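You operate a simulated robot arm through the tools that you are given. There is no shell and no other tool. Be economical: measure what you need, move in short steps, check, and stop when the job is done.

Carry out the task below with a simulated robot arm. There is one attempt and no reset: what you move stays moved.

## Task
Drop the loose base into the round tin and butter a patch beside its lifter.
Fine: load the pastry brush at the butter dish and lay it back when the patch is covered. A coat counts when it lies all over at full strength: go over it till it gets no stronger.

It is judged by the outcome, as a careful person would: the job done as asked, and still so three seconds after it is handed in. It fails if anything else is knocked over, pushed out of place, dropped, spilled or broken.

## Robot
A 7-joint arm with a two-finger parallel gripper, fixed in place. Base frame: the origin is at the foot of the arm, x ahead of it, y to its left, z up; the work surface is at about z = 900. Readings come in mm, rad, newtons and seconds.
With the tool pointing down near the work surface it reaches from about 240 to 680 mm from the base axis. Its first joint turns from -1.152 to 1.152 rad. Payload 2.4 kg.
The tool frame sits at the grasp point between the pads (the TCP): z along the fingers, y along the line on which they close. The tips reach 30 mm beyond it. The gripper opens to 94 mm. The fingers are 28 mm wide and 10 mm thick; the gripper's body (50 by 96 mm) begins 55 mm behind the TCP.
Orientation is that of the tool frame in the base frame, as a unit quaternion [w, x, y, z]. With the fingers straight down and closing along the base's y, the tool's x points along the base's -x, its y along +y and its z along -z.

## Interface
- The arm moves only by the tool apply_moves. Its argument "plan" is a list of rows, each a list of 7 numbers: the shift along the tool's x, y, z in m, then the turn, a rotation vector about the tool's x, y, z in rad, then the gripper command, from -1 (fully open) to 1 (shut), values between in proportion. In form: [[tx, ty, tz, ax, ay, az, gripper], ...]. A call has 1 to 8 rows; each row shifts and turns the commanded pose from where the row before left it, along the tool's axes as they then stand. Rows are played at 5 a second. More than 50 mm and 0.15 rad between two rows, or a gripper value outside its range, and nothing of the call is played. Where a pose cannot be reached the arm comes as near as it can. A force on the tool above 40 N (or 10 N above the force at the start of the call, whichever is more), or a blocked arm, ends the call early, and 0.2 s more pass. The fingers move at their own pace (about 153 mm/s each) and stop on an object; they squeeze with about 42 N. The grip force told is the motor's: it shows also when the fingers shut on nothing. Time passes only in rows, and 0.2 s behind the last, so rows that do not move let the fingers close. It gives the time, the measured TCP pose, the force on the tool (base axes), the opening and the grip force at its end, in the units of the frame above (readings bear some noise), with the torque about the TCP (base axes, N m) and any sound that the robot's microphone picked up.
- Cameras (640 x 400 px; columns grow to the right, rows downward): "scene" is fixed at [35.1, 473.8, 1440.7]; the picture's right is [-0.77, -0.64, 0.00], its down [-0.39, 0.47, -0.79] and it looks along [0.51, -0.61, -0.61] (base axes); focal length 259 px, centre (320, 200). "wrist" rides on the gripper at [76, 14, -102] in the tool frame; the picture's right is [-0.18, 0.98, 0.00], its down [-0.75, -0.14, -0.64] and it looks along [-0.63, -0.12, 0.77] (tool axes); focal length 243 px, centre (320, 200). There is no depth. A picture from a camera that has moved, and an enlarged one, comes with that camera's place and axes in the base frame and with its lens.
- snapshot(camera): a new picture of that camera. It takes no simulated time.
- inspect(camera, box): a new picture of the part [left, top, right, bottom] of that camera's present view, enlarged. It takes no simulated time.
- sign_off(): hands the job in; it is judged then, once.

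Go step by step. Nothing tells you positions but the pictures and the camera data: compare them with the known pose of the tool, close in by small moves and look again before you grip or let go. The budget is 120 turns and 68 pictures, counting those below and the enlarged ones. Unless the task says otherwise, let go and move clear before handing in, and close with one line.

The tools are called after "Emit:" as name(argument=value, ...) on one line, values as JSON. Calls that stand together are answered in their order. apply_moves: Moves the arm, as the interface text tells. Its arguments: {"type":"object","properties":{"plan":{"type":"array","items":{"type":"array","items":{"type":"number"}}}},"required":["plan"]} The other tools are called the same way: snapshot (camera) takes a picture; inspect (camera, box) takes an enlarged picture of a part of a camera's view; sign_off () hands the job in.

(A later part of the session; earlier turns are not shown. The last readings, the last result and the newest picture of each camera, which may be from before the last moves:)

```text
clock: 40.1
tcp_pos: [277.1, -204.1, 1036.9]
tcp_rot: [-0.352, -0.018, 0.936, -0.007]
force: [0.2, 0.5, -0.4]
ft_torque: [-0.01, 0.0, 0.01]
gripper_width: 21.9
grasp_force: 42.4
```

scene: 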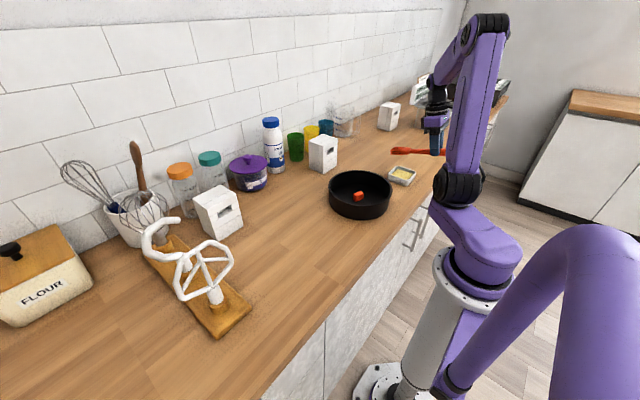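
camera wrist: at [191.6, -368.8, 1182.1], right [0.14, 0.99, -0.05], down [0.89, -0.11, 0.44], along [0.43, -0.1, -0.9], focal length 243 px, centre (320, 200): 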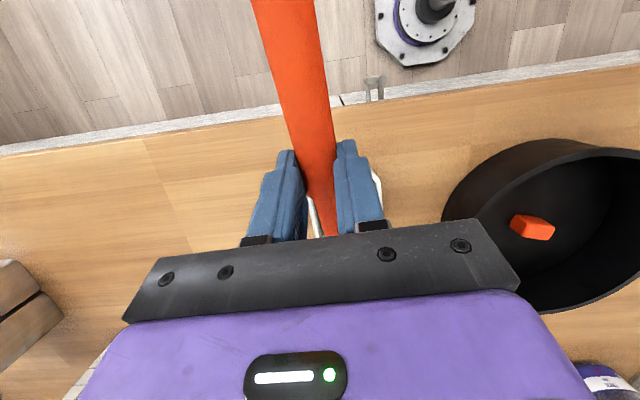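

Emit:
apply_moves(plan=[[-0.00066, 0, 0.00075, 0, 0, 0, 1], [-0.00066, 0, 0.00075, 0, 0, 0, 1], [0, 0, 0, 0, 0, 0, 1]])

Emit:
inspect(camera="scene", box=[346, 170, 394, 206])

```text
clock: 40.9
tcp_pos: [275.0, -203.4, 1035.1]
tcp_rot: [-0.351, -0.017, 0.936, -0.008]
force: [-4.5, -0.8, 17.1]
ft_torque: [-0.02, -1.07, -0.07]
gripper_width: 21.9
grasp_force: 42.2
```

```text
11.11 times, centred on (370, 188) of scene
camera zoom: at [34.8, 473.8, 1440.7], right [-0.77, -0.64, 0.0], down [-0.39, 0.47, -0.79], along [0.51, -0.61, -0.61], focal length 2881 px, centre (-236, 333)
```

zoom: 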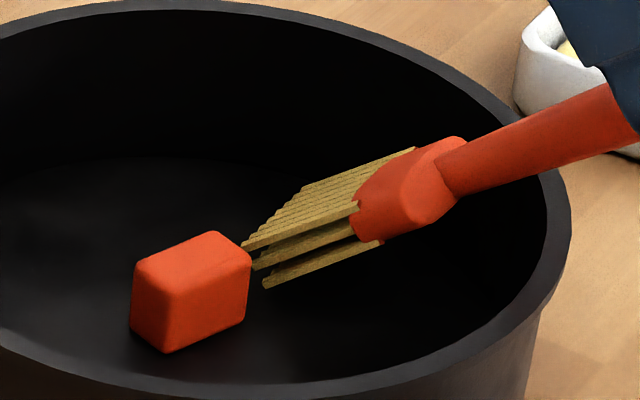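

The bristles touch the base (17 N, tip contact). I ease off 1 mm and make a short stroke forward, then look.

Emit:
apply_moves(plan=[[0.00055, 0, -0.00062, 0, 0, 0, 1], [-0.0038, 0, -0.0033, 0, 0, 0, 1], [-0.0038, 0, -0.0033, 0, 0, 0, 1], [-0.0038, 0, -0.0033, 0, 0, 0, 1], [0, 0, 0, 0, 0, 0, 1]])

Emit:
inspect(camera="scene", box=[346, 170, 394, 206])

```text
clock: 42.1
tcp_pos: [290.6, -202.0, 1035.8]
tcp_rot: [-0.35, -0.02, 0.936, -0.009]
force: [0.2, 0.2, -0.8]
ft_torque: [0.01, 0.02, -0.04]
gripper_width: 21.5
grasp_force: 42.2
```

```text
11.11 times, centred on (370, 188) of scene
camera zoom: at [35.1, 473.8, 1440.7], right [-0.77, -0.64, 0.0], down [-0.39, 0.47, -0.79], along [0.51, -0.61, -0.61], focal length 2881 px, centre (-236, 333)
```

zoom: 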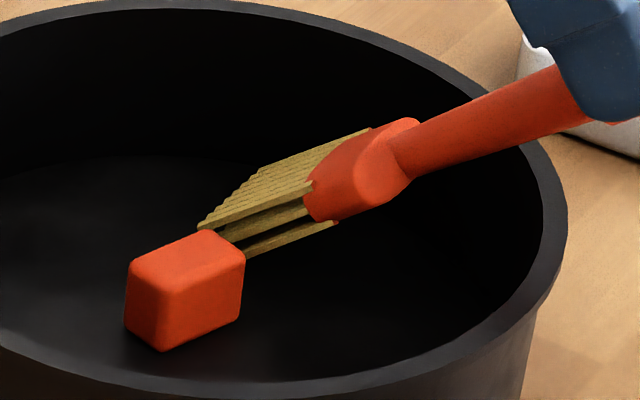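

Emit:
apply_moves(plan=[[-0.00033, 0, 0.00038, 0, 0, 0, 1], [-0.00033, 0, 0.00038, 0, 0, 0, 1], [0, 0, 0, 0, 0, 0, 1]])

Emit:
apply_moves(plan=[[0.0019, 0, 0.0016, 0, 0, 0, 1], [0.0019, 0, 0.0016, 0, 0, 0, 1], [0.0019, 0, 0.0016, 0, 0, 0, 1], [0, 0, 0, 0, 0, 0, 1]])

Emit:
inspect(camera="scene", box=[346, 170, 394, 206])

```text
clock: 42.9
tcp_pos: [291.1, -203.6, 1033.6]
tcp_rot: [-0.35, -0.018, 0.936, -0.009]
force: [-0.6, -0.3, 8.3]
ft_torque: [-0.01, -0.67, -0.07]
gripper_width: 21.9
grasp_force: 42.0
```

```text
clock: 43.9
tcp_pos: [282.4, -203.0, 1033.7]
tcp_rot: [-0.351, -0.018, 0.936, -0.007]
force: [0.6, -0.1, -1.1]
ft_torque: [0.0, 0.05, -0.01]
gripper_width: 22.0
grasp_force: 42.8
```

```text
11.11 times, centred on (370, 188) of scene
camera zoom: at [35.1, 473.8, 1440.7], right [-0.77, -0.64, 0.0], down [-0.39, 0.47, -0.79], along [0.51, -0.61, -0.61], focal length 2881 px, centre (-236, 333)
```

zoom: 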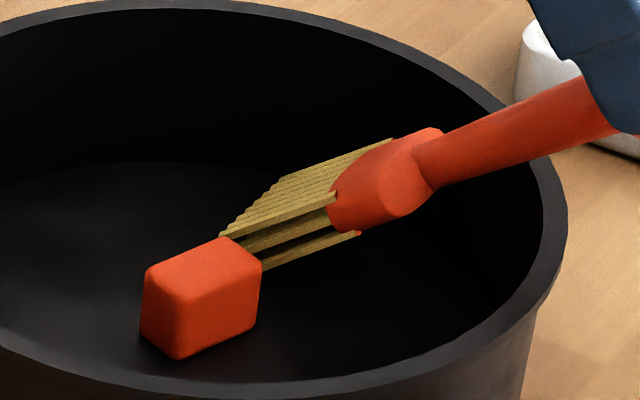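

I felt contact but the base shifted a few mm in its play. I lift the brush to see whether any butter was laid.

Emit:
apply_moves(plan=[[0.02, 0, -0.023, 0, 0, 0, 1], [0.02, 0, -0.023, 0, 0, 0, 1], [0, 0, 0, 0, 0, 0, 1]])

Emit:
inspect(camera="scene", box=[326, 155, 406, 215])

```text
clock: 44.7
tcp_pos: [282.6, -202.3, 1095.8]
tcp_rot: [-0.351, -0.018, 0.936, -0.007]
force: [0.5, 0.0, -0.7]
ft_torque: [0.01, 0.03, 0.02]
gripper_width: 21.7
grasp_force: 42.0
```

```text
6.67 times, centred on (366, 185) of scene
camera zoom: at [35.1, 473.8, 1440.7], right [-0.77, -0.64, 0.0], down [-0.39, 0.47, -0.79], along [0.51, -0.61, -0.61], focal length 1729 px, centre (13, 300)
```

zoom: 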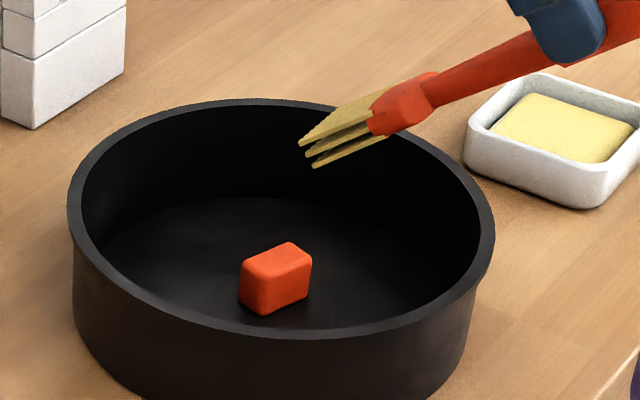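

Emit:
inspect(camera="scene", box=[350, 176, 390, 201])

```text
16.00 times, centred on (370, 188) of scene
camera zoom: at [35.1, 473.8, 1440.7], right [-0.77, -0.64, 0.0], down [-0.39, 0.47, -0.79], along [0.51, -0.61, -0.61], focal length 4149 px, centre (-480, 384)
```

zoom: 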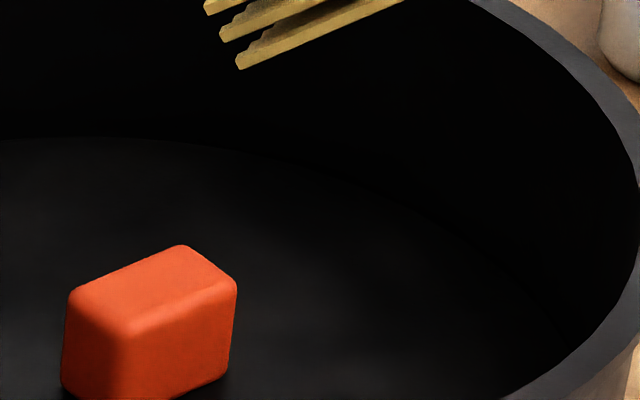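

If anything was laid it is too faint to see. I go back down and drag a proper trailing stroke in contact.

Emit:
apply_moves(plan=[[-0.02, 0, 0.023, 0, 0, 0, 1], [-0.0253, 0, 0.0138, 0, 0, 0, 1], [-0.0023, 0, 0.00264, 0, 0, 0, 1], [-0.0003, 0, 0.00034, 0, 0, 0, 1], [0, 0, 0, 0, 0, 0, 1]])

Emit:
apply_moves(plan=[[-0.00033, 0, 0.00038, 0, 0, 0, 1], [0, 0, 0, 0, 0, 0, 1]])

```text
clock: 45.9
tcp_pos: [294.3, -203.5, 1034.1]
tcp_rot: [-0.351, -0.019, 0.936, -0.008]
force: [-0.7, -0.4, 5.1]
ft_torque: [-0.01, -0.55, -0.04]
gripper_width: 22.0
grasp_force: 41.5
```

```text
clock: 46.5
tcp_pos: [293.4, -202.7, 1032.7]
tcp_rot: [-0.351, -0.018, 0.936, -0.007]
force: [0.6, -1.0, 2.4]
ft_torque: [-0.06, -0.34, -0.15]
gripper_width: 21.9
grasp_force: 42.1
```

Emit:
apply_moves(plan=[[0.003, 0, 0.0026, 0, 0, 0, 1], [0.003, 0, 0.0026, 0, 0, 0, 1], [0.003, 0, 0.0026, 0, 0, 0, 1], [0.003, 0, 0.0026, 0, 0, 0, 1]])

Emit:
inspect(camera="scene", box=[346, 170, 394, 206])

```text
clock: 47.5
tcp_pos: [277.0, -202.3, 1033.9]
tcp_rot: [-0.351, -0.019, 0.936, -0.008]
force: [-0.6, -0.8, -0.4]
ft_torque: [0.01, 0.02, -0.01]
gripper_width: 21.5
grasp_force: 42.2
```

```text
11.11 times, centred on (370, 188) of scene
camera zoom: at [35.1, 473.8, 1440.7], right [-0.77, -0.64, 0.0], down [-0.39, 0.47, -0.79], along [0.51, -0.61, -0.61], focal length 2881 px, centre (-236, 333)
```

zoom: 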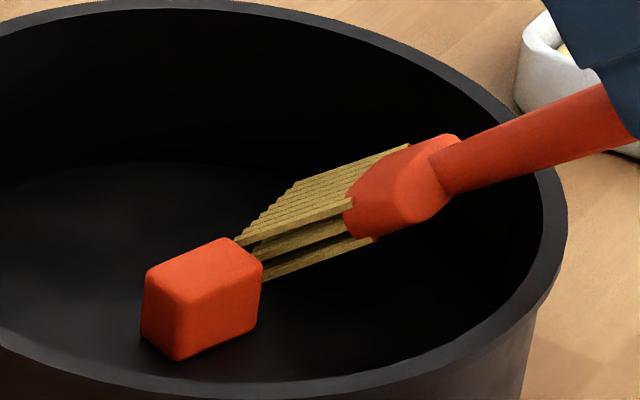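

Contact faded during the drag and no coat shows. I lift and step aside so that the wrist camera, which looks straight down at this tilt, can see the base.

Emit:
apply_moves(plan=[[0.02, 0, -0.023, 0, 0, 0, 1], [0.02, 0, -0.023, 0, 0, 0, 1], [0.01, 0, -0.0115, 0, 0, 0, 1], [-0.025, -0.027, -0.0218, 0, 0, 0, 1], [-0.025, -0.027, -0.0218, 0, 0, 0, 1], [-0.025, -0.027, -0.0218, 0, 0, 0, 1], [0, -0.027, 0, 0, 0, 0, 1], [0, 0, 0, 0, 0, 0, 1]])

Emit:
snapshot(camera="wrist")

```text
clock: 49.3
tcp_pos: [379.9, -306.6, 1110.3]
tcp_rot: [-0.351, -0.019, 0.936, -0.008]
force: [0.4, -0.4, -0.2]
ft_torque: [0.01, -0.03, 0.04]
gripper_width: 21.6
grasp_force: 42.1
```

```text
22 pictures are left
camera wrist: at [389.2, -291.2, 1239.2], right [0.1, 0.99, -0.12], down [0.99, -0.1, -0.01], along [-0.02, -0.12, -0.99], focal length 243 px, centre (320, 200)
```

wrist: 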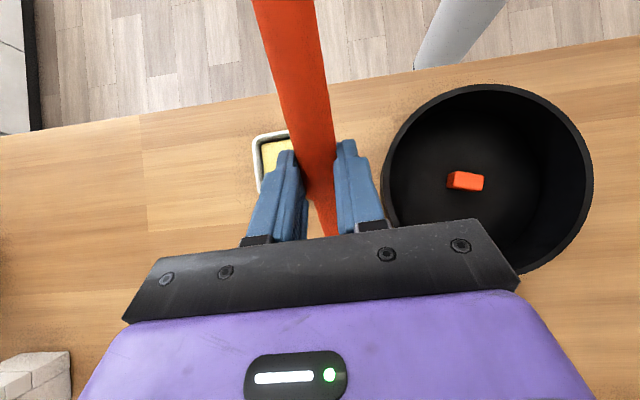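

Emit:
inspect(camera="wrist", box=[390, 110, 550, 210])

```text
4.00 times, centred on (470, 160) of wrist
camera zoom: at [389.2, -291.2, 1239.2], right [0.1, 0.99, -0.12], down [0.99, -0.1, -0.01], along [-0.02, -0.12, -0.99], focal length 970 px, centre (-280, 360)
```

zoom: 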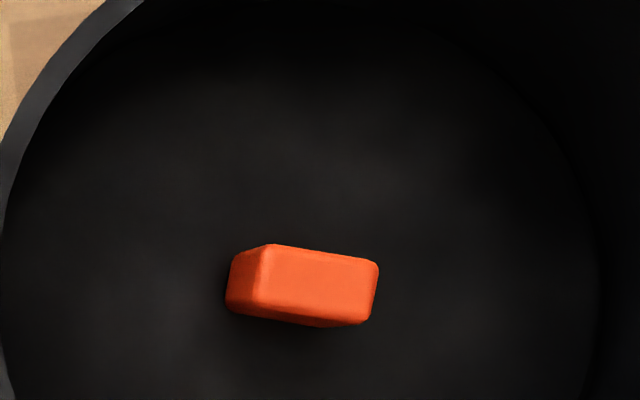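

There's no butter visible yet, so those touches were too light and not truly sliding. I go back and do it with steady contact.

Emit:
apply_moves(plan=[[0, 0.027, 0, 0, 0, 0, 1], [0.025, 0.027, 0.0218, 0, 0, 0, 1], [0.025, 0.027, 0.0218, 0, 0, 0, 1], [0.025, 0.027, 0.0218, 0, 0, 0, 1], [-0.01, 0, 0.0115, 0, 0, 0, 1], [-0.02, 0, 0.023, 0, 0, 0, 1], [-0.02, 0, 0.023, 0, 0, 0, 1], [0, 0, 0, 0, 0, 0, 1]])

Emit:
apply_moves(plan=[[-0.00066, 0, 0.00075, 0, 0, 0, 1], [0, 0, 0, 0, 0, 0, 1]])

```text
clock: 51.1
tcp_pos: [279.6, -202.3, 1034.2]
tcp_rot: [-0.351, -0.018, 0.936, -0.007]
force: [-0.2, -0.6, -1.3]
ft_torque: [-0.01, 0.02, -0.02]
gripper_width: 22.1
grasp_force: 42.4
```

```text
clock: 51.7
tcp_pos: [278.2, -202.1, 1032.2]
tcp_rot: [-0.351, -0.019, 0.936, -0.008]
force: [-0.1, 1.6, 6.0]
ft_torque: [0.19, -0.57, 0.11]
gripper_width: 21.8
grasp_force: 41.8
```

Emit:
apply_moves(plan=[[-0.003, 0, -0.0025, 0, 0, 0, 1], [-0.003, 0, -0.0025, 0, 0, 0, 1], [-0.003, 0, -0.0025, 0, 0, 0, 1]])

Emit:
apply_moves(plan=[[-0.003, 0, -0.0024, 0, 0, 0, 1], [-0.003, 0, -0.0024, 0, 0, 0, 1], [-0.003, 0, -0.0024, 0, 0, 0, 1]])

Emit:
inspect(camera="scene", box=[346, 170, 394, 206])

```text
clock: 52.5
tcp_pos: [289.7, -203.6, 1033.6]
tcp_rot: [-0.352, -0.018, 0.936, -0.008]
force: [-9.0, -0.7, 14.0]
ft_torque: [0.0, -0.25, -0.03]
gripper_width: 21.9
grasp_force: 41.6
```

```text
clock: 53.3
tcp_pos: [301.7, -201.8, 1030.8]
tcp_rot: [-0.349, -0.019, 0.937, -0.008]
force: [-2.0, -0.2, 8.8]
ft_torque: [0.01, -0.54, -0.08]
gripper_width: 21.6
grasp_force: 41.7
```

```text
11.11 times, centred on (370, 188) of scene
camera zoom: at [34.9, 473.8, 1440.7], right [-0.77, -0.64, 0.0], down [-0.39, 0.47, -0.79], along [0.51, -0.61, -0.61], focal length 2881 px, centre (-236, 333)
```

zoom: 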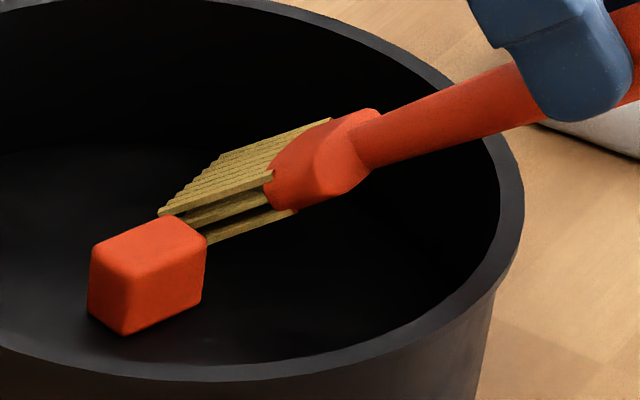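

The tin itself slid about 13 mm with that push, so friction is high. I pull back with the brush in contact to bring it back, watching force.

Emit:
apply_moves(plan=[[0.003, 0, 0.0028, 0, 0, 0, 1], [0.003, 0, 0.0028, 0, 0, 0, 1], [0.003, 0, 0.0028, 0, 0, 0, 1]])

Emit:
apply_moves(plan=[[0.003, 0, 0.0028, 0, 0, 0, 1], [0.003, 0, 0.0028, 0, 0, 0, 1], [0.003, 0, 0.0028, 0, 0, 0, 1]])

Emit:
inspect(camera="scene", box=[346, 170, 394, 206])

```text
clock: 54.1
tcp_pos: [288.7, -202.5, 1030.9]
tcp_rot: [-0.351, -0.019, 0.936, -0.008]
force: [2.0, -0.1, 2.3]
ft_torque: [0.01, -0.48, 0.0]
gripper_width: 22.1
grasp_force: 42.4
```

```text
clock: 54.9
tcp_pos: [276.9, -203.2, 1031.9]
tcp_rot: [-0.351, -0.019, 0.936, -0.008]
force: [1.6, 0.5, -0.2]
ft_torque: [0.1, -0.08, 0.08]
gripper_width: 21.8
grasp_force: 41.4
```

```text
11.11 times, centred on (370, 188) of scene
camera zoom: at [35.1, 473.8, 1440.7], right [-0.77, -0.64, 0.0], down [-0.39, 0.47, -0.79], along [0.51, -0.61, -0.61], focal length 2881 px, centre (-236, 333)
```

zoom: 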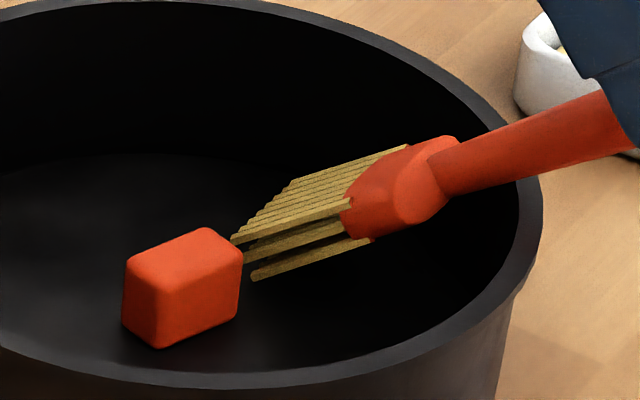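

The brush mostly stuck to the base instead of sliding, and only its lower bristle layer touches at this angle. I lift and try a steeper brush so that the bristle ends touch squarely.

Emit:
apply_moves(plan=[[0.0241, 0, -0.0276, 0, 0, 0, 1], [0.0241, 0, -0.0276, 0, 0, 0, 1], [0.0241, 0, -0.0276, 0, 0, 0, 1], [0, 0, 0, 0, 0.1275, 0, 1], [0, 0, 0, 0, 0.1275, 0, 1], [0, 0, 0, 0, 0.1275, 0, 1], [-0.0127, 0, -0.025, 0, 0, 0, 1], [-0.0127, 0, -0.025, 0, 0, 0, 1]])

Emit:
apply_moves(plan=[[0, 0, 0, 0, 0, 0, 1]])

Emit:
inspect(camera="scene", box=[310, 120, 438, 220])

```text
clock: 56.7
tcp_pos: [332.4, -201.4, 1141.1]
tcp_rot: [-0.523, -0.017, 0.852, -0.012]
force: [0.2, -0.1, -0.4]
ft_torque: [0.02, 0.02, 0.0]
gripper_width: 21.7
grasp_force: 42.0
```

```text
clock: 57.1
tcp_pos: [332.4, -201.4, 1138.1]
tcp_rot: [-0.523, -0.018, 0.852, -0.012]
force: [-0.4, 1.0, -0.6]
ft_torque: [-0.01, 0.02, -0.03]
gripper_width: 21.6
grasp_force: 41.8
```

```text
4.00 times, centred on (374, 170) of scene
camera zoom: at [35.1, 473.8, 1440.7], right [-0.77, -0.64, 0.0], down [-0.39, 0.47, -0.79], along [0.51, -0.61, -0.61], focal length 1037 px, centre (104, 320)
```

zoom: 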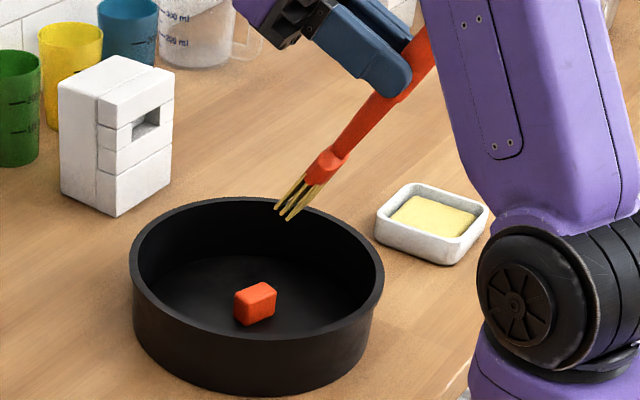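

The steeper pose is reachable. I tilt further to nearly vertical and lower close to the base.

Emit:
apply_moves(plan=[[0, 0, 0, 0, 0.15, 0, 1], [0, 0, 0, 0, 0.15, 0, 1], [-0.0041, 0, -0.0237, 0, 0, 0, 1], [-0.0041, 0, -0.0237, 0, 0, 0, 1], [-0.0246, 0, 0.0043, 0, 0, 0, 1], [-0.0246, 0, 0.0043, 0, 0, 0, 1], [0, 0, 0, 0, 0, 0, 1]])

Emit:
inspect(camera="scene", box=[326, 130, 406, 210])

```text
clock: 58.7
tcp_pos: [266.1, -199.8, 1081.8]
tcp_rot: [-0.644, -0.014, 0.765, -0.013]
force: [0.4, -0.3, -1.2]
ft_torque: [0.01, -0.04, -0.02]
gripper_width: 21.7
grasp_force: 41.9
out of reach, approached as far as the arm can: row 1, 2, 3, 4
```

```text
5.00 times, centred on (366, 170) of scene
camera zoom: at [35.1, 473.8, 1440.7], right [-0.77, -0.64, 0.0], down [-0.39, 0.47, -0.79], along [0.51, -0.61, -0.61], focal length 1296 px, centre (90, 350)
```

zoom: 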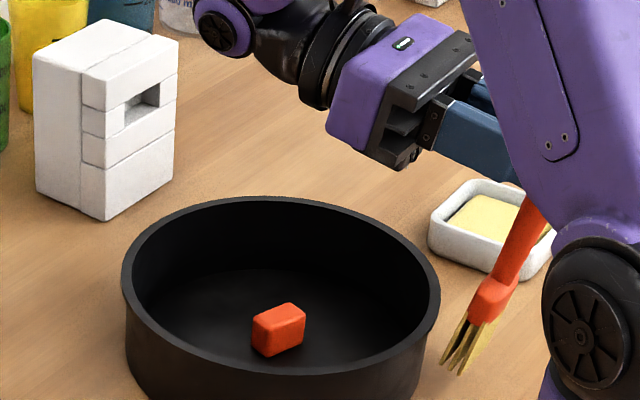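

At that tilt the arm can't reach out, and it settled short of the tin without touching it. I lift straight up and go back to the 1.1 rad tilt.

Emit:
apply_moves(plan=[[0.0394, 0, -0.0068, 0, 0, 0, 1], [0.0394, 0, -0.0068, 0, 0, 0, 1], [0, 0, 0, 0, -0.15, 0, 1], [0, 0, 0, 0, -0.15, 0, 1], [0, 0, 0, 0, 0, 0, 1]])

```text
clock: 59.9
tcp_pos: [265.1, -198.2, 1130.9]
tcp_rot: [-0.522, -0.016, 0.853, -0.01]
force: [0.1, 0.2, 0.4]
ft_torque: [-0.01, -0.03, 0.01]
gripper_width: 21.7
grasp_force: 42.0
out of reach, approached as far as the arm can: row 2
```

Emit:
apply_moves(plan=[[0.0223, 0, -0.0113, 0, 0, 0, 1], [-0.0154, 0, -0.0303, 0, 0, 0, 1], [-0.0154, 0, -0.0303, 0, 0, 0, 1], [-0.0303, 0, 0.0154, 0, 0, 0, 1], [-0.0303, 0, 0.0154, 0, 0, 0, 1], [0, 0, 0, 0, 0, 0, 1]])

Emit:
inspect(camera="scene", box=[326, 150, 406, 210])

```text
clock: 61.3
tcp_pos: [315.0, -196.3, 1086.5]
tcp_rot: [-0.523, -0.016, 0.852, -0.01]
force: [-0.2, 0.0, -0.7]
ft_torque: [0.02, 0.03, -0.01]
gripper_width: 21.9
grasp_force: 42.4
out of reach, approached as far as the arm can: row 3
```

```text
6.67 times, centred on (366, 180) of scene
camera zoom: at [35.1, 473.8, 1440.7], right [-0.77, -0.64, 0.0], down [-0.39, 0.47, -0.79], along [0.51, -0.61, -0.61], focal length 1729 px, centre (13, 333)
```

zoom: 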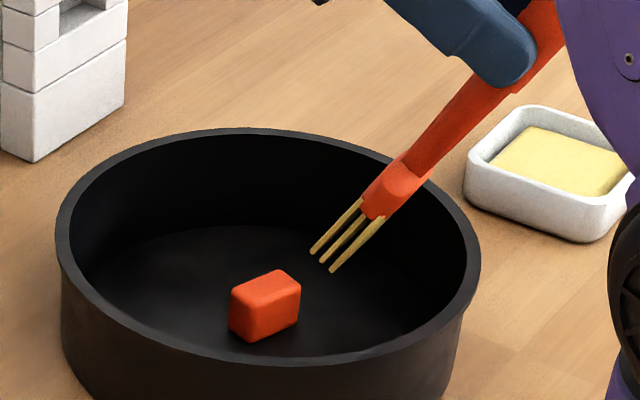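

The brush now points steeply at the base next to the lifter. I lower to a light touch.

Emit:
apply_moves(plan=[[-0.0027, -0.002, 0.00135, 0, 0, 0, 1], [-0.0027, 0, 0.00135, 0, 0, 0, 1], [-0.00089, 0, 0.00045, 0, 0, 0, 1], [0, 0, 0, 0, 0, 0, 1]])

Emit:
apply_moves(plan=[[-0.00089, 0, 0.00045, 0, 0, 0, 1], [-0.00089, 0, 0.00045, 0, 0, 0, 1], [0, 0, 0, 0, 0, 0, 1]])

```text
clock: 62.3
tcp_pos: [315.6, -199.4, 1081.7]
tcp_rot: [-0.522, -0.017, 0.853, -0.011]
force: [0.2, 0.6, -1.1]
ft_torque: [0.0, 0.01, -0.02]
gripper_width: 21.9
grasp_force: 42.8
```

```text
clock: 63.1
tcp_pos: [315.1, -197.6, 1078.1]
tcp_rot: [-0.522, -0.017, 0.853, -0.011]
force: [-0.3, 0.8, -0.7]
ft_torque: [0.01, 0.03, 0.01]
gripper_width: 21.9
grasp_force: 41.5
```

Emit:
apply_moves(plan=[[-0.00089, 0, 0.00045, 0, 0, 0, 1], [-0.00089, 0, 0.00045, 0, 0, 0, 1], [0, 0, 0, 0, 0, 0, 1]])

Emit:
apply_moves(plan=[[-0.00089, 0, 0.00045, 0, 0, 0, 1], [0, 0, 0, 0, 0, 0, 1]])

```text
clock: 63.9
tcp_pos: [315.5, -196.9, 1077.6]
tcp_rot: [-0.522, -0.016, 0.853, -0.01]
force: [0.1, 0.2, -0.6]
ft_torque: [-0.02, -0.01, 0.02]
gripper_width: 21.9
grasp_force: 41.7
```

```text
clock: 64.5
tcp_pos: [316.0, -198.3, 1076.1]
tcp_rot: [-0.522, -0.017, 0.853, -0.011]
force: [0.3, 0.2, -0.8]
ft_torque: [0.0, -0.03, 0.01]
gripper_width: 21.9
grasp_force: 41.9
```

Emit:
apply_moves(plan=[[-0.00089, 0, 0.00045, 0, 0, 0, 1], [0, 0, 0, 0, 0, 0, 1]])

Emit:
apply_moves(plan=[[-0.00089, 0, 0.00045, 0, 0, 0, 1], [0, 0, 0, 0, 0, 0, 1]])

Emit:
apply_moves(plan=[[-0.00089, 0, 0.00045, 0, 0, 0, 1], [0, 0, 0, 0, 0, 0, 1]])

```text
clock: 65.1
tcp_pos: [315.4, -197.9, 1073.4]
tcp_rot: [-0.523, -0.016, 0.852, -0.011]
force: [0.2, 0.3, -0.3]
ft_torque: [0.04, -0.02, 0.0]
gripper_width: 21.7
grasp_force: 41.8
```

```text
clock: 65.7
tcp_pos: [315.2, -198.0, 1072.4]
tcp_rot: [-0.523, -0.016, 0.852, -0.011]
force: [0.5, 0.1, 0.2]
ft_torque: [-0.01, 0.02, -0.01]
gripper_width: 21.7
grasp_force: 42.2
```

```text
clock: 66.3
tcp_pos: [316.0, -197.5, 1071.7]
tcp_rot: [-0.522, -0.016, 0.853, -0.011]
force: [-0.2, -0.6, 0.4]
ft_torque: [0.0, -0.02, 0.02]
gripper_width: 21.9
grasp_force: 41.9
```

Emit:
apply_moves(plan=[[-0.00089, 0, 0.00045, 0, 0, 0, 1], [0, 0, 0, 0, 0, 0, 1]])

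Emit:
apply_moves(plan=[[-0.00045, 0, 0.00022, 0, 0, 0, 1], [0, 0, 0, 0, 0, 0, 1]])

Emit:
inspect(camera="scene", box=[346, 170, 394, 206])

```text
clock: 66.9
tcp_pos: [315.4, -197.4, 1071.4]
tcp_rot: [-0.522, -0.017, 0.853, -0.012]
force: [-0.3, -0.2, -0.8]
ft_torque: [0.0, 0.01, 0.0]
gripper_width: 21.7
grasp_force: 42.2
```

```text
clock: 67.5
tcp_pos: [316.2, -197.5, 1070.5]
tcp_rot: [-0.522, -0.017, 0.853, -0.012]
force: [0.4, 0.1, 0.0]
ft_torque: [0.02, 0.0, -0.01]
gripper_width: 21.9
grasp_force: 42.1
```

```text
11.11 times, centred on (370, 188) of scene
camera zoom: at [35.1, 473.8, 1440.7], right [-0.77, -0.64, 0.0], down [-0.39, 0.47, -0.79], along [0.51, -0.61, -0.61], focal length 2881 px, centre (-236, 333)
```

zoom: 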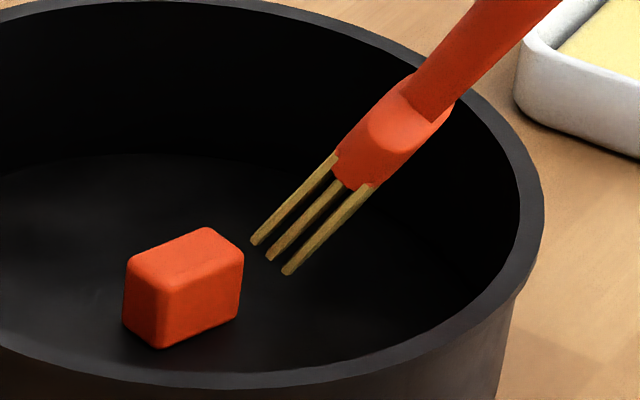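

The tip is still several mm above the base; I continue.

Emit:
apply_moves(plan=[[-0.00178, 0, 0.0009, 0, 0, 0, 1], [-0.00178, 0, 0.0009, 0, 0, 0, 1], [-0.00089, 0, 0.00045, 0, 0, 0, 1], [0, 0, 0, 0, 0, 0, 1]])

Emit:
apply_moves(plan=[[-0.00089, 0, 0.00045, 0, 0, 0, 1], [0, 0, 0, 0, 0, 0, 1]])

Emit:
apply_moves(plan=[[-0.00089, 0, 0.00045, 0, 0, 0, 1], [0, 0, 0, 0, 0, 0, 1]])

```text
clock: 68.5
tcp_pos: [316.5, -198.0, 1065.5]
tcp_rot: [-0.522, -0.017, 0.853, -0.011]
force: [1.9, 0.9, -0.2]
ft_torque: [0.0, 0.01, 0.01]
gripper_width: 21.8
grasp_force: 41.6
```

```text
clock: 69.1
tcp_pos: [314.6, -198.3, 1064.4]
tcp_rot: [-0.522, -0.017, 0.853, -0.011]
force: [-0.1, 0.6, 0.3]
ft_torque: [-0.01, -0.01, -0.02]
gripper_width: 22.1
grasp_force: 42.0
```

```text
clock: 69.7
tcp_pos: [316.1, -197.5, 1063.8]
tcp_rot: [-0.523, -0.017, 0.852, -0.012]
force: [0.5, -0.3, 0.3]
ft_torque: [0.0, 0.02, 0.0]
gripper_width: 21.9
grasp_force: 42.1
```

Emit:
apply_moves(plan=[[-0.00089, 0, 0.00045, 0, 0, 0, 1], [0, 0, 0, 0, 0, 0, 1]])

Emit:
apply_moves(plan=[[-0.00089, 0, 0.00045, 0, 0, 0, 1], [0, 0, 0, 0, 0, 0, 1]])

Emit:
apply_moves(plan=[[-0.00045, 0, 0.00022, 0, 0, 0, 1], [0, 0, 0, 0, 0, 0, 1]])

Emit:
inspect(camera="scene", box=[346, 170, 394, 206])

```text
clock: 70.3
tcp_pos: [315.5, -197.9, 1061.6]
tcp_rot: [-0.522, -0.017, 0.853, -0.011]
force: [0.7, 0.2, 0.0]
ft_torque: [-0.01, 0.04, -0.02]
gripper_width: 21.7
grasp_force: 42.3
```

```text
clock: 70.9
tcp_pos: [316.4, -195.9, 1061.2]
tcp_rot: [-0.522, -0.017, 0.853, -0.012]
force: [-0.5, -0.2, -0.6]
ft_torque: [-0.02, 0.01, 0.0]
gripper_width: 21.9
grasp_force: 41.9
```

```text
clock: 71.5
tcp_pos: [315.0, -196.8, 1061.0]
tcp_rot: [-0.522, -0.017, 0.853, -0.012]
force: [0.3, 0.0, -0.9]
ft_torque: [0.0, 0.02, -0.01]
gripper_width: 21.7
grasp_force: 41.9
```

```text
11.11 times, centred on (370, 188) of scene
camera zoom: at [35.1, 473.8, 1440.7], right [-0.77, -0.64, 0.0], down [-0.39, 0.47, -0.79], along [0.51, -0.61, -0.61], focal length 2881 px, centre (-236, 333)
```

zoom: 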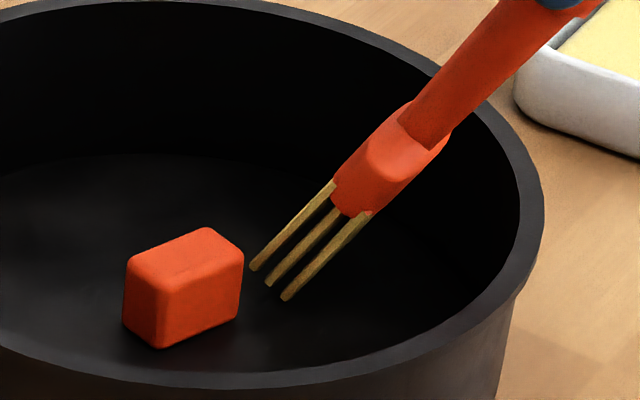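

Emit:
apply_moves(plan=[[-0.00089, 0, 0.00045, 0, 0, 0, 1], [0, 0, 0, 0, 0, 0, 1]])

Emit:
apply_moves(plan=[[-0.00089, 0, 0.00045, 0, 0, 0, 1], [0, 0, 0, 0, 0, 0, 1]])

Emit:
apply_moves(plan=[[-0.00089, 0, 0.00045, 0, 0, 0, 1], [0, 0, 0, 0, 0, 0, 1]])

```text
clock: 72.1
tcp_pos: [315.4, -196.3, 1060.2]
tcp_rot: [-0.522, -0.017, 0.853, -0.011]
force: [0.0, 0.5, -0.6]
ft_torque: [-0.01, 0.02, 0.0]
gripper_width: 21.5
grasp_force: 41.1
```

```text
clock: 72.7
tcp_pos: [315.5, -198.0, 1059.0]
tcp_rot: [-0.523, -0.017, 0.852, -0.011]
force: [0.9, -0.4, 6.4]
ft_torque: [0.1, -0.35, 0.03]
gripper_width: 21.6
grasp_force: 42.1
```

```text
clock: 73.3
tcp_pos: [314.9, -198.5, 1059.6]
tcp_rot: [-0.524, -0.017, 0.852, -0.012]
force: [-2.2, 1.0, 22.1]
ft_torque: [0.13, -0.69, 0.03]
gripper_width: 21.7
grasp_force: 41.9
```

Contact again. I back off to a light force and drag toward -x (which also nudges the tin back), then look.

Emit:
apply_moves(plan=[[0.0007, 0, -0.00036, 0, 0, 0, 1], [0.00136, 0, 0.00267, 0, 0, 0, 1], [0.00136, 0, 0.00267, 0, 0, 0, 1], [0.00136, 0, 0.00267, 0, 0, 0, 1], [0.00136, 0, 0.00267, 0, 0, 0, 1]])

Emit:
inspect(camera="scene", box=[346, 170, 394, 206])

```text
clock: 74.5
tcp_pos: [303.1, -198.7, 1057.7]
tcp_rot: [-0.523, -0.017, 0.852, -0.011]
force: [-0.4, -1.2, -0.9]
ft_torque: [0.0, 0.02, -0.04]
gripper_width: 21.8
grasp_force: 41.4
```

```text
11.11 times, centred on (370, 188) of scene
camera zoom: at [35.1, 473.8, 1440.7], right [-0.77, -0.64, 0.0], down [-0.39, 0.47, -0.79], along [0.51, -0.61, -0.61], focal length 2881 px, centre (-236, 333)
```

zoom: 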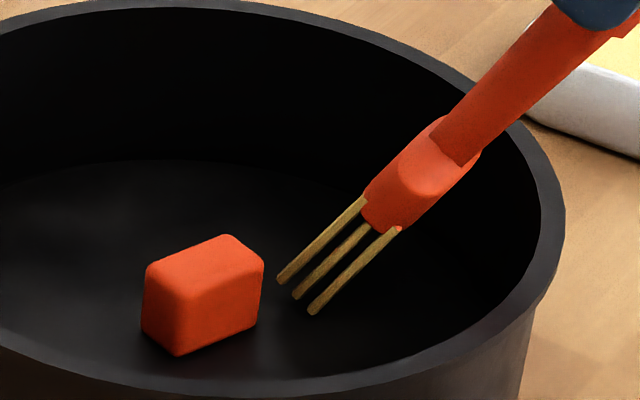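

The tin is back in place, but brush and base still move together. I'll try light-touch sweeps, lowering in tenths.

Emit:
apply_moves(plan=[[-0.00036, 0, 0.00018, 0, 0, 0, 1], [0, 0, 0, 0, 0, 0, 1]])

Emit:
apply_moves(plan=[[-0.00027, 0, 0.00014, 0, 0, 0, 1], [0, 0, 0, 0, 0, 0, 1]])

Emit:
apply_moves(plan=[[-0.00027, 0, 0.00014, 0, 0, 0, 1], [0, 0, 0, 0, 0, 0, 1]])

```text
clock: 75.1
tcp_pos: [304.3, -199.0, 1058.1]
tcp_rot: [-0.522, -0.016, 0.853, -0.011]
force: [-1.5, 0.4, 1.3]
ft_torque: [-0.02, -0.09, -0.01]
gripper_width: 21.9
grasp_force: 42.4
```

```text
clock: 75.7
tcp_pos: [303.1, -198.8, 1057.8]
tcp_rot: [-0.523, -0.017, 0.852, -0.011]
force: [-1.1, 0.8, 5.0]
ft_torque: [0.03, -0.22, -0.01]
gripper_width: 21.9
grasp_force: 42.0
```

```text
clock: 76.3
tcp_pos: [304.2, -198.0, 1057.6]
tcp_rot: [-0.523, -0.016, 0.852, -0.01]
force: [-2.2, -1.0, 11.0]
ft_torque: [-0.06, -0.25, -0.01]
gripper_width: 21.8
grasp_force: 42.0
```

Emit:
apply_moves(plan=[[0.00045, 0, -0.00023, 0, 0, 0, 1], [-0.002265, 0, -0.004458, 0, 0, 0, 1], [-0.002265, 0, -0.004458, 0, 0, 0, 1]])

Emit:
apply_moves(plan=[[0.002265, 0, 0.004458, 0, 0, 0, 1], [0.002265, 0, 0.004458, 0, 0, 0, 1], [0.002265, 0, 0.004458, 0, 0, 0, 1]])

Emit:
inspect(camera="scene", box=[346, 170, 394, 206])

```text
clock: 77.1
tcp_pos: [312.2, -197.7, 1058.5]
tcp_rot: [-0.522, -0.017, 0.853, -0.011]
force: [-1.5, 0.0, 1.3]
ft_torque: [-0.02, 0.14, -0.01]
gripper_width: 21.9
grasp_force: 41.9
```

```text
clock: 77.9
tcp_pos: [297.6, -197.3, 1057.8]
tcp_rot: [-0.523, -0.017, 0.852, -0.011]
force: [0.1, 0.9, -1.1]
ft_torque: [-0.02, -0.01, -0.05]
gripper_width: 21.8
grasp_force: 41.7
```

```text
11.11 times, centred on (370, 188) of scene
camera zoom: at [35.1, 473.8, 1440.7], right [-0.77, -0.64, 0.0], down [-0.39, 0.47, -0.79], along [0.51, -0.61, -0.61], focal length 2881 px, centre (-236, 333)
```

zoom: 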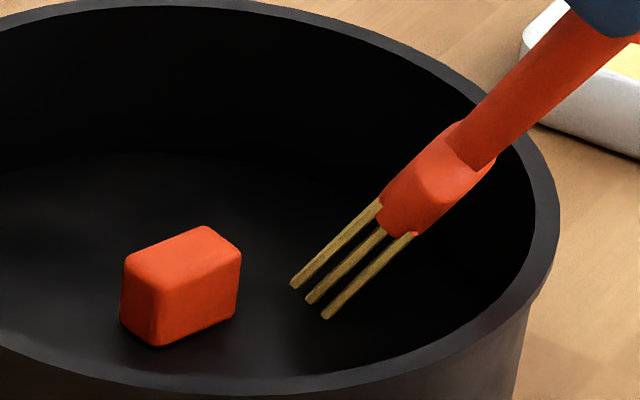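

Sliding now happens but nothing shows at this spot. I'll sweep lightly around to the -x side of the lifter and see whether butter takes there.

Emit:
apply_moves(plan=[[0.0018, 0, 0.0037, 0, 0, 0, 1], [-0.0003, 0, 0.00015, 0, 0, 0, 1], [0, 0.008, 0, 0, 0, 0, 1], [0, 0.008, 0, 0, 0, 0, 1], [0, 0.008, 0, 0, 0, 0, 1]])

Emit:
apply_moves(plan=[[-0.0003, 0, 0.00015, 0, 0, 0, 1], [0, 0.008, 0, 0, 0, 0, 1], [0, 0.008, 0, 0, 0, 0, 1], [0, 0.008, 0, 0, 0, 0, 1]])

Emit:
inspect(camera="scene", box=[330, 160, 402, 214])

```text
clock: 79.1
tcp_pos: [292.7, -175.7, 1057.7]
tcp_rot: [-0.522, -0.017, 0.852, -0.012]
force: [-0.9, 0.1, 1.9]
ft_torque: [-0.11, -0.07, -0.07]
gripper_width: 21.9
grasp_force: 42.2
```

```text
clock: 80.1
tcp_pos: [291.8, -150.4, 1057.7]
tcp_rot: [-0.522, -0.016, 0.853, -0.011]
force: [-0.1, -4.3, 8.0]
ft_torque: [-0.41, -0.39, -0.2]
gripper_width: 22.2
grasp_force: 42.1
```

```text
7.41 times, centred on (366, 187) of scene
camera zoom: at [35.0, 473.7, 1440.8], right [-0.77, -0.64, 0.0], down [-0.39, 0.47, -0.79], along [0.51, -0.61, -0.61], focal length 1921 px, centre (-21, 296)
```

zoom: 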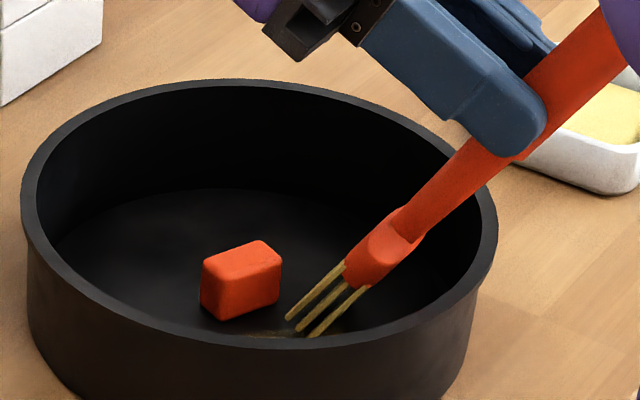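

Butter is appearing: a golden mark in front of the lifter, on its -x side. I lift to see its extent.

Emit:
apply_moves(plan=[[0.0267, 0, -0.0136, 0, 0, 0, 1], [0.0267, 0, -0.0136, 0, 0, 0, 1], [0.0267, 0, -0.0136, 0, 0, 0, 1], [0, 0, 0, 0, 0, 0, 1]])

Emit:
inspect(camera="scene", box=[338, 175, 386, 211])

```text
clock: 81.1
tcp_pos: [292.7, -148.7, 1147.6]
tcp_rot: [-0.523, -0.017, 0.852, -0.011]
force: [0.0, -0.4, -0.1]
ft_torque: [0.0, 0.02, 0.01]
gripper_width: 21.9
grasp_force: 42.2
```

```text
11.11 times, centred on (362, 193) of scene
camera zoom: at [35.1, 473.8, 1440.7], right [-0.77, -0.64, 0.0], down [-0.39, 0.47, -0.79], along [0.51, -0.61, -0.61], focal length 2881 px, centre (-147, 278)
```

zoom: 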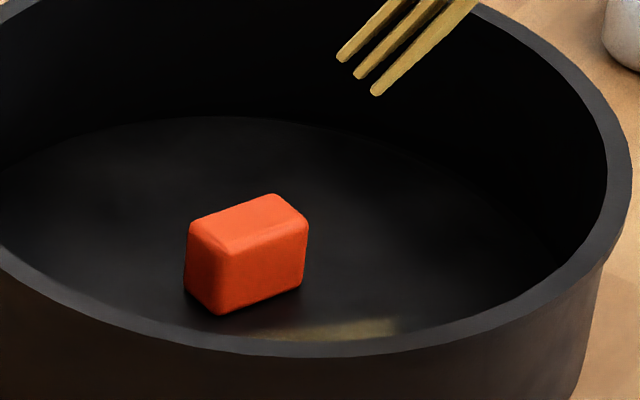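

The coat shows as a band on the -x side of the lifter, partly hidden by the near wall. I move aside to see it from straight above.

Emit:
apply_moves(plan=[[0, 0, 0, 0, -0.1275, 0, 1], [0, 0, 0, 0, -0.1275, 0, 1], [0, 0, 0, 0, -0.1275, 0, 1], [-0.0201, -0.04, -0.0175, 0, 0, 0, 1], [-0.0201, -0.04, -0.0175, 0, 0, 0, 1], [-0.0201, -0.04, -0.0175, 0, 0, 0, 1], [0, -0.03, 0, 0, 0, 0, 1], [0, 0, 0, 0, 0, 0, 1]])

Emit:
inspect(camera="wrist", box=[380, 70, 620, 220])

```text
clock: 82.9
tcp_pos: [380.0, -297.1, 1146.0]
tcp_rot: [-0.351, -0.018, 0.936, -0.007]
force: [0.2, 0.6, 0.1]
ft_torque: [0.01, 0.01, 0.0]
gripper_width: 21.5
grasp_force: 42.5
```

```text
2.67 times, centred on (500, 145) of wrist
camera zoom: at [387.7, -282.1, 1274.6], right [0.1, 0.99, -0.12], down [0.99, -0.1, -0.01], along [-0.02, -0.12, -0.99], focal length 647 px, centre (-160, 347)
```

zoom: 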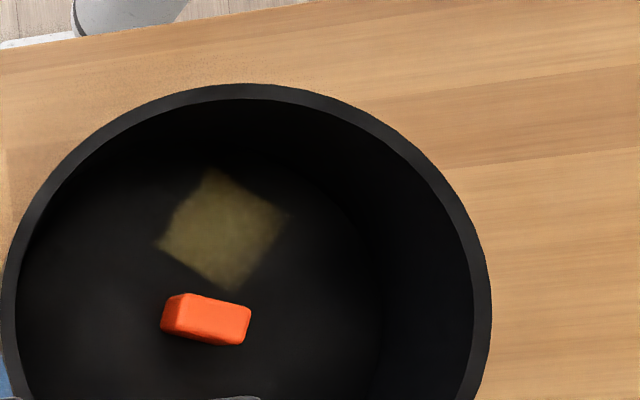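

The target patch is now clear: a roughly 45 mm square centred near (338,-114), faintly coated. To reach all of it I'll turn the brush so the head points +y, with the handle across the far side of the tin.

Emit:
apply_moves(plan=[[0, 0, 0, 0.0913, 0, -0.1048, 1], [0, 0, 0, 0.0913, 0, -0.1048, 1], [0, 0, 0, 0.0913, 0, -0.1048, 1], [0, 0, 0, 0.0913, 0, -0.1048, 1], [0, 0, 0, 0.0913, 0, -0.1048, 1], [0, 0, 0, 0.0913, 0, -0.1048, 1]])

Emit:
apply_moves(plan=[[0, 0, 0, 0.0913, 0, -0.1048, 1], [0, 0, 0, 0.0913, 0, -0.1048, 1], [0, 0, 0, 0.0913, 0, -0.1048, 1], [0, 0, 0, 0.0913, 0, -0.1048, 1], [0, 0, 0, 0.0913, 0, -0.1048, 1], [0, 0, 0, 0, 0, 0, 1]])

```text
clock: 84.3
tcp_pos: [379.1, -297.1, 1148.7]
tcp_rot: [-0.318, -0.397, 0.848, -0.15]
force: [-0.1, -0.4, -0.7]
ft_torque: [0.04, 0.02, 0.02]
gripper_width: 21.8
grasp_force: 42.4
```

```text
clock: 85.7
tcp_pos: [378.4, -298.2, 1148.0]
tcp_rot: [0.249, 0.662, -0.662, 0.248]
force: [0.0, -0.2, -0.1]
ft_torque: [-0.04, -0.02, 0.0]
gripper_width: 21.6
grasp_force: 41.9
```

Emit:
apply_moves(plan=[[-0.0228, 0.0127, -0.02, 0, 0, 0, 1], [-0.0228, 0.0127, -0.02, 0, 0, 0, 1], [-0.0228, 0.0127, -0.02, 0, 0, 0, 1], [-0.021, 0, 0.0241, 0, 0, 0, 1], [-0.021, 0, 0.0241, 0, 0, 0, 1], [-0.021, 0, 0.0241, 0, 0, 0, 1], [0, 0, 0, 0, 0, 0, 1]])

Emit:
inspect(camera="scene", box=[326, 150, 406, 210])

```text
clock: 87.3
tcp_pos: [341.1, -204.5, 1048.9]
tcp_rot: [-0.249, -0.661, 0.663, -0.248]
force: [0.4, -0.1, -0.8]
ft_torque: [-0.03, -0.03, -0.01]
gripper_width: 22.0
grasp_force: 41.9
```

```text
6.67 times, centred on (366, 180) of scene
camera zoom: at [35.1, 473.8, 1440.7], right [-0.77, -0.64, 0.0], down [-0.39, 0.47, -0.79], along [0.51, -0.61, -0.61], focal length 1729 px, centre (13, 333)
```

zoom: 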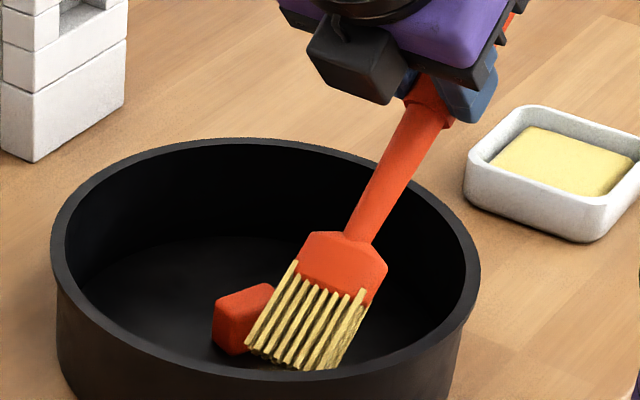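

Emit:
apply_moves(plan=[[-0.002, 0.004, 0.00226, 0, 0, 0, 1], [-0.002, 0, 0.00226, 0, 0, 0, 1], [-0.002, 0, 0.00226, 0, 0, 0, 1], [-0.00132, 0, 0.0015, 0, 0, 0, 1], [0, 0, 0, 0, 0, 0, 1]])

Emit:
apply_moves(plan=[[-0.00066, 0, 0.00075, 0, 0, 0, 1], [-0.00066, 0, 0.00075, 0, 0, 0, 1], [0, 0, 0, 0, 0, 0, 1]])

Emit:
apply_moves(plan=[[-0.00066, 0, 0.00075, 0, 0, 0, 1], [-0.00066, 0, 0.00075, 0, 0, 0, 1], [0, 0, 0, 0, 0, 0, 1]])

```text
clock: 88.5
tcp_pos: [336.8, -206.6, 1039.6]
tcp_rot: [-0.249, -0.661, 0.663, -0.248]
force: [0.4, 0.4, -0.3]
ft_torque: [-0.01, 0.0, 0.0]
gripper_width: 21.9
grasp_force: 42.2
```

```text
clock: 89.3
tcp_pos: [336.5, -205.6, 1038.2]
tcp_rot: [-0.249, -0.662, 0.662, -0.249]
force: [-0.6, -0.1, 0.1]
ft_torque: [-0.02, 0.02, 0.01]
gripper_width: 21.9
grasp_force: 41.8
```

```text
clock: 90.1
tcp_pos: [336.3, -205.2, 1035.6]
tcp_rot: [-0.248, -0.661, 0.663, -0.248]
force: [0.9, -0.2, -0.7]
ft_torque: [0.02, -0.01, -0.02]
gripper_width: 21.7
grasp_force: 42.2
```

Emit:
apply_moves(plan=[[-0.00066, 0, 0.00075, 0, 0, 0, 1], [-0.00066, 0, 0.00075, 0, 0, 0, 1], [0, 0, 0, 0, 0, 0, 1]])

Emit:
apply_moves(plan=[[-0.00066, 0, 0.00075, 0, 0, 0, 1], [0, 0, 0, 0, 0, 0, 1]])

Emit:
apply_moves(plan=[[-0.00066, 0, 0.00075, 0, 0, 0, 1], [0, 0, 0, 0, 0, 0, 1]])

```text
clock: 90.9
tcp_pos: [336.5, -206.4, 1033.7]
tcp_rot: [-0.248, -0.662, 0.662, -0.249]
force: [0.0, 0.3, 0.7]
ft_torque: [-0.03, -0.03, 0.02]
gripper_width: 21.9
grasp_force: 41.7
```

```text
clock: 91.5
tcp_pos: [336.8, -206.1, 1032.7]
tcp_rot: [-0.249, -0.661, 0.663, -0.249]
force: [-0.5, 0.3, -0.2]
ft_torque: [-0.02, 0.01, 0.0]
gripper_width: 21.7
grasp_force: 41.9
```

```text
clock: 92.1
tcp_pos: [336.2, -205.9, 1033.6]
tcp_rot: [-0.249, -0.661, 0.662, -0.249]
force: [-0.1, -1.7, -0.3]
ft_torque: [-0.04, 0.0, 0.0]
gripper_width: 22.0
grasp_force: 42.6
```

Emit:
apply_moves(plan=[[-0.00066, 0, 0.00075, 0, 0, 0, 1], [0, 0, 0, 0, 0, 0, 1]])

Emit:
apply_moves(plan=[[-0.00066, 0, 0.00075, 0, 0, 0, 1], [0, 0, 0, 0, 0, 0, 1]])

Emit:
apply_moves(plan=[[-0.00066, 0, 0.00075, 0, 0, 0, 1], [0, 0, 0, 0, 0, 0, 1]])

```text
clock: 92.7
tcp_pos: [336.7, -206.0, 1030.6]
tcp_rot: [-0.249, -0.661, 0.663, -0.248]
force: [0.2, 0.2, -1.0]
ft_torque: [0.01, 0.03, -0.02]
gripper_width: 21.8
grasp_force: 42.5
```

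```text
clock: 93.3
tcp_pos: [337.4, -205.2, 1030.3]
tcp_rot: [-0.249, -0.661, 0.663, -0.249]
force: [0.4, 0.2, -0.9]
ft_torque: [-0.01, -0.01, -0.02]
gripper_width: 22.2
grasp_force: 41.7
```

```text
clock: 93.9
tcp_pos: [338.0, -206.1, 1029.7]
tcp_rot: [-0.249, -0.661, 0.662, -0.248]
force: [0.1, 0.4, -0.9]
ft_torque: [-0.04, 0.0, 0.02]
gripper_width: 22.1
grasp_force: 42.2
```

Emit:
apply_moves(plan=[[-0.00066, 0, 0.00075, 0, 0, 0, 1], [0, 0, 0, 0, 0, 0, 1]])

Emit:
apply_moves(plan=[[-0.00066, 0, 0.00075, 0, 0, 0, 1], [0, 0, 0, 0, 0, 0, 1]])

Emit:
apply_moves(plan=[[-0.00066, 0, 0.00075, 0, 0, 0, 1], [0, 0, 0, 0, 0, 0, 1]])

```text
clock: 94.5
tcp_pos: [337.0, -206.7, 1027.9]
tcp_rot: [-0.25, -0.661, 0.662, -0.248]
force: [-0.7, 0.9, -0.7]
ft_torque: [0.05, -0.06, -0.03]
gripper_width: 21.7
grasp_force: 41.9
```

```text
clock: 95.1
tcp_pos: [336.2, -207.0, 1025.3]
tcp_rot: [-0.249, -0.661, 0.663, -0.248]
force: [-0.6, -2.7, 7.6]
ft_torque: [0.51, 0.05, 0.12]
gripper_width: 22.2
grasp_force: 42.6
```

```text
clock: 95.7
tcp_pos: [337.0, -208.1, 1025.8]
tcp_rot: [-0.249, -0.661, 0.663, -0.248]
force: [1.1, -3.5, 8.7]
ft_torque: [0.44, -0.07, -0.01]
gripper_width: 21.7
grasp_force: 42.2
```

In contact over the patch. I drag toward -y, which also draws the tin back, then work back and forth lightly.

Emit:
apply_moves(plan=[[0.003765, 0, 0.00329, 0, 0, 0, 1], [0.003765, 0, 0.00329, 0, 0, 0, 1], [0.003765, 0, 0.00329, 0, 0, 0, 1], [0.003765, 0, 0.00329, 0, 0, 0, 1]])

Emit:
apply_moves(plan=[[-0.003765, 0, -0.00329, 0, 0, 0, 1], [-0.003765, 0, -0.00329, 0, 0, 0, 1], [-0.003765, 0, -0.00329, 0, 0, 0, 1], [-0.003765, 0, -0.00329, 0, 0, 0, 1]])

Emit:
inspect(camera="scene", box=[326, 155, 406, 215])

```text
clock: 96.7
tcp_pos: [337.3, -227.9, 1026.1]
tcp_rot: [-0.249, -0.661, 0.663, -0.248]
force: [-0.1, -0.2, -0.6]
ft_torque: [-0.05, -0.03, 0.01]
gripper_width: 21.7
grasp_force: 41.9
```

```text
clock: 97.7
tcp_pos: [336.6, -205.7, 1024.8]
tcp_rot: [-0.249, -0.662, 0.663, -0.247]
force: [0.6, -0.2, -0.9]
ft_torque: [0.01, 0.01, 0.03]
gripper_width: 21.8
grasp_force: 42.5
```

```text
6.67 times, centred on (366, 185) of scene
camera zoom: at [35.1, 473.8, 1440.7], right [-0.77, -0.64, 0.0], down [-0.39, 0.47, -0.79], along [0.51, -0.61, -0.61], focal length 1729 px, centre (13, 300)
```

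zoom: 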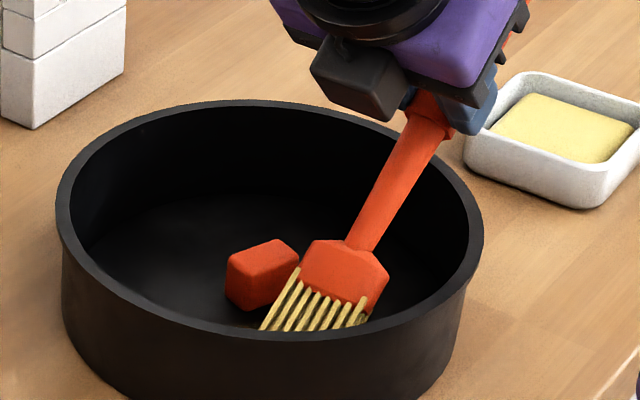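

Emit:
apply_moves(plan=[[0.00363, 0, 0.00344, 0, 0, 0, 1], [0.00363, 0, 0.00344, 0, 0, 0, 1], [0.00363, 0, 0.00344, 0, 0, 0, 1], [0.00363, 0, 0.00344, 0, 0, 0, 1]])

Emit:
apply_moves(plan=[[-0.003765, 0, -0.00329, 0, 0, 0, 1], [-0.003765, 0, -0.00329, 0, 0, 0, 1], [-0.003765, 0, -0.00329, 0, 0, 0, 1], [-0.003765, 0, -0.00329, 0, 0, 0, 1]])

Emit:
apply_moves(plan=[[0.00363, 0.002, 0.00344, 0, 0, 0, 1], [0.00363, 0.002, 0.00344, 0, 0, 0, 1], [0.00363, 0.002, 0.00344, 0, 0, 0, 1], [0.00363, 0.002, 0.00344, 0, 0, 0, 1]])

```text
clock: 98.7
tcp_pos: [336.8, -226.1, 1026.0]
tcp_rot: [0.248, 0.662, -0.662, 0.248]
force: [-0.2, 0.9, -0.2]
ft_torque: [0.16, 0.01, 0.04]
gripper_width: 21.7
grasp_force: 41.6
```

```text
clock: 99.7
tcp_pos: [336.4, -206.2, 1024.5]
tcp_rot: [-0.249, -0.662, 0.662, -0.248]
force: [-0.3, -0.9, 1.7]
ft_torque: [-0.01, -0.01, 0.0]
gripper_width: 21.9
grasp_force: 41.8
```

```text
clock: 100.7
tcp_pos: [328.9, -225.8, 1023.7]
tcp_rot: [-0.248, -0.661, 0.663, -0.249]
force: [2.0, 2.5, 5.2]
ft_torque: [0.79, -0.22, -0.23]
gripper_width: 21.7
grasp_force: 42.4
```

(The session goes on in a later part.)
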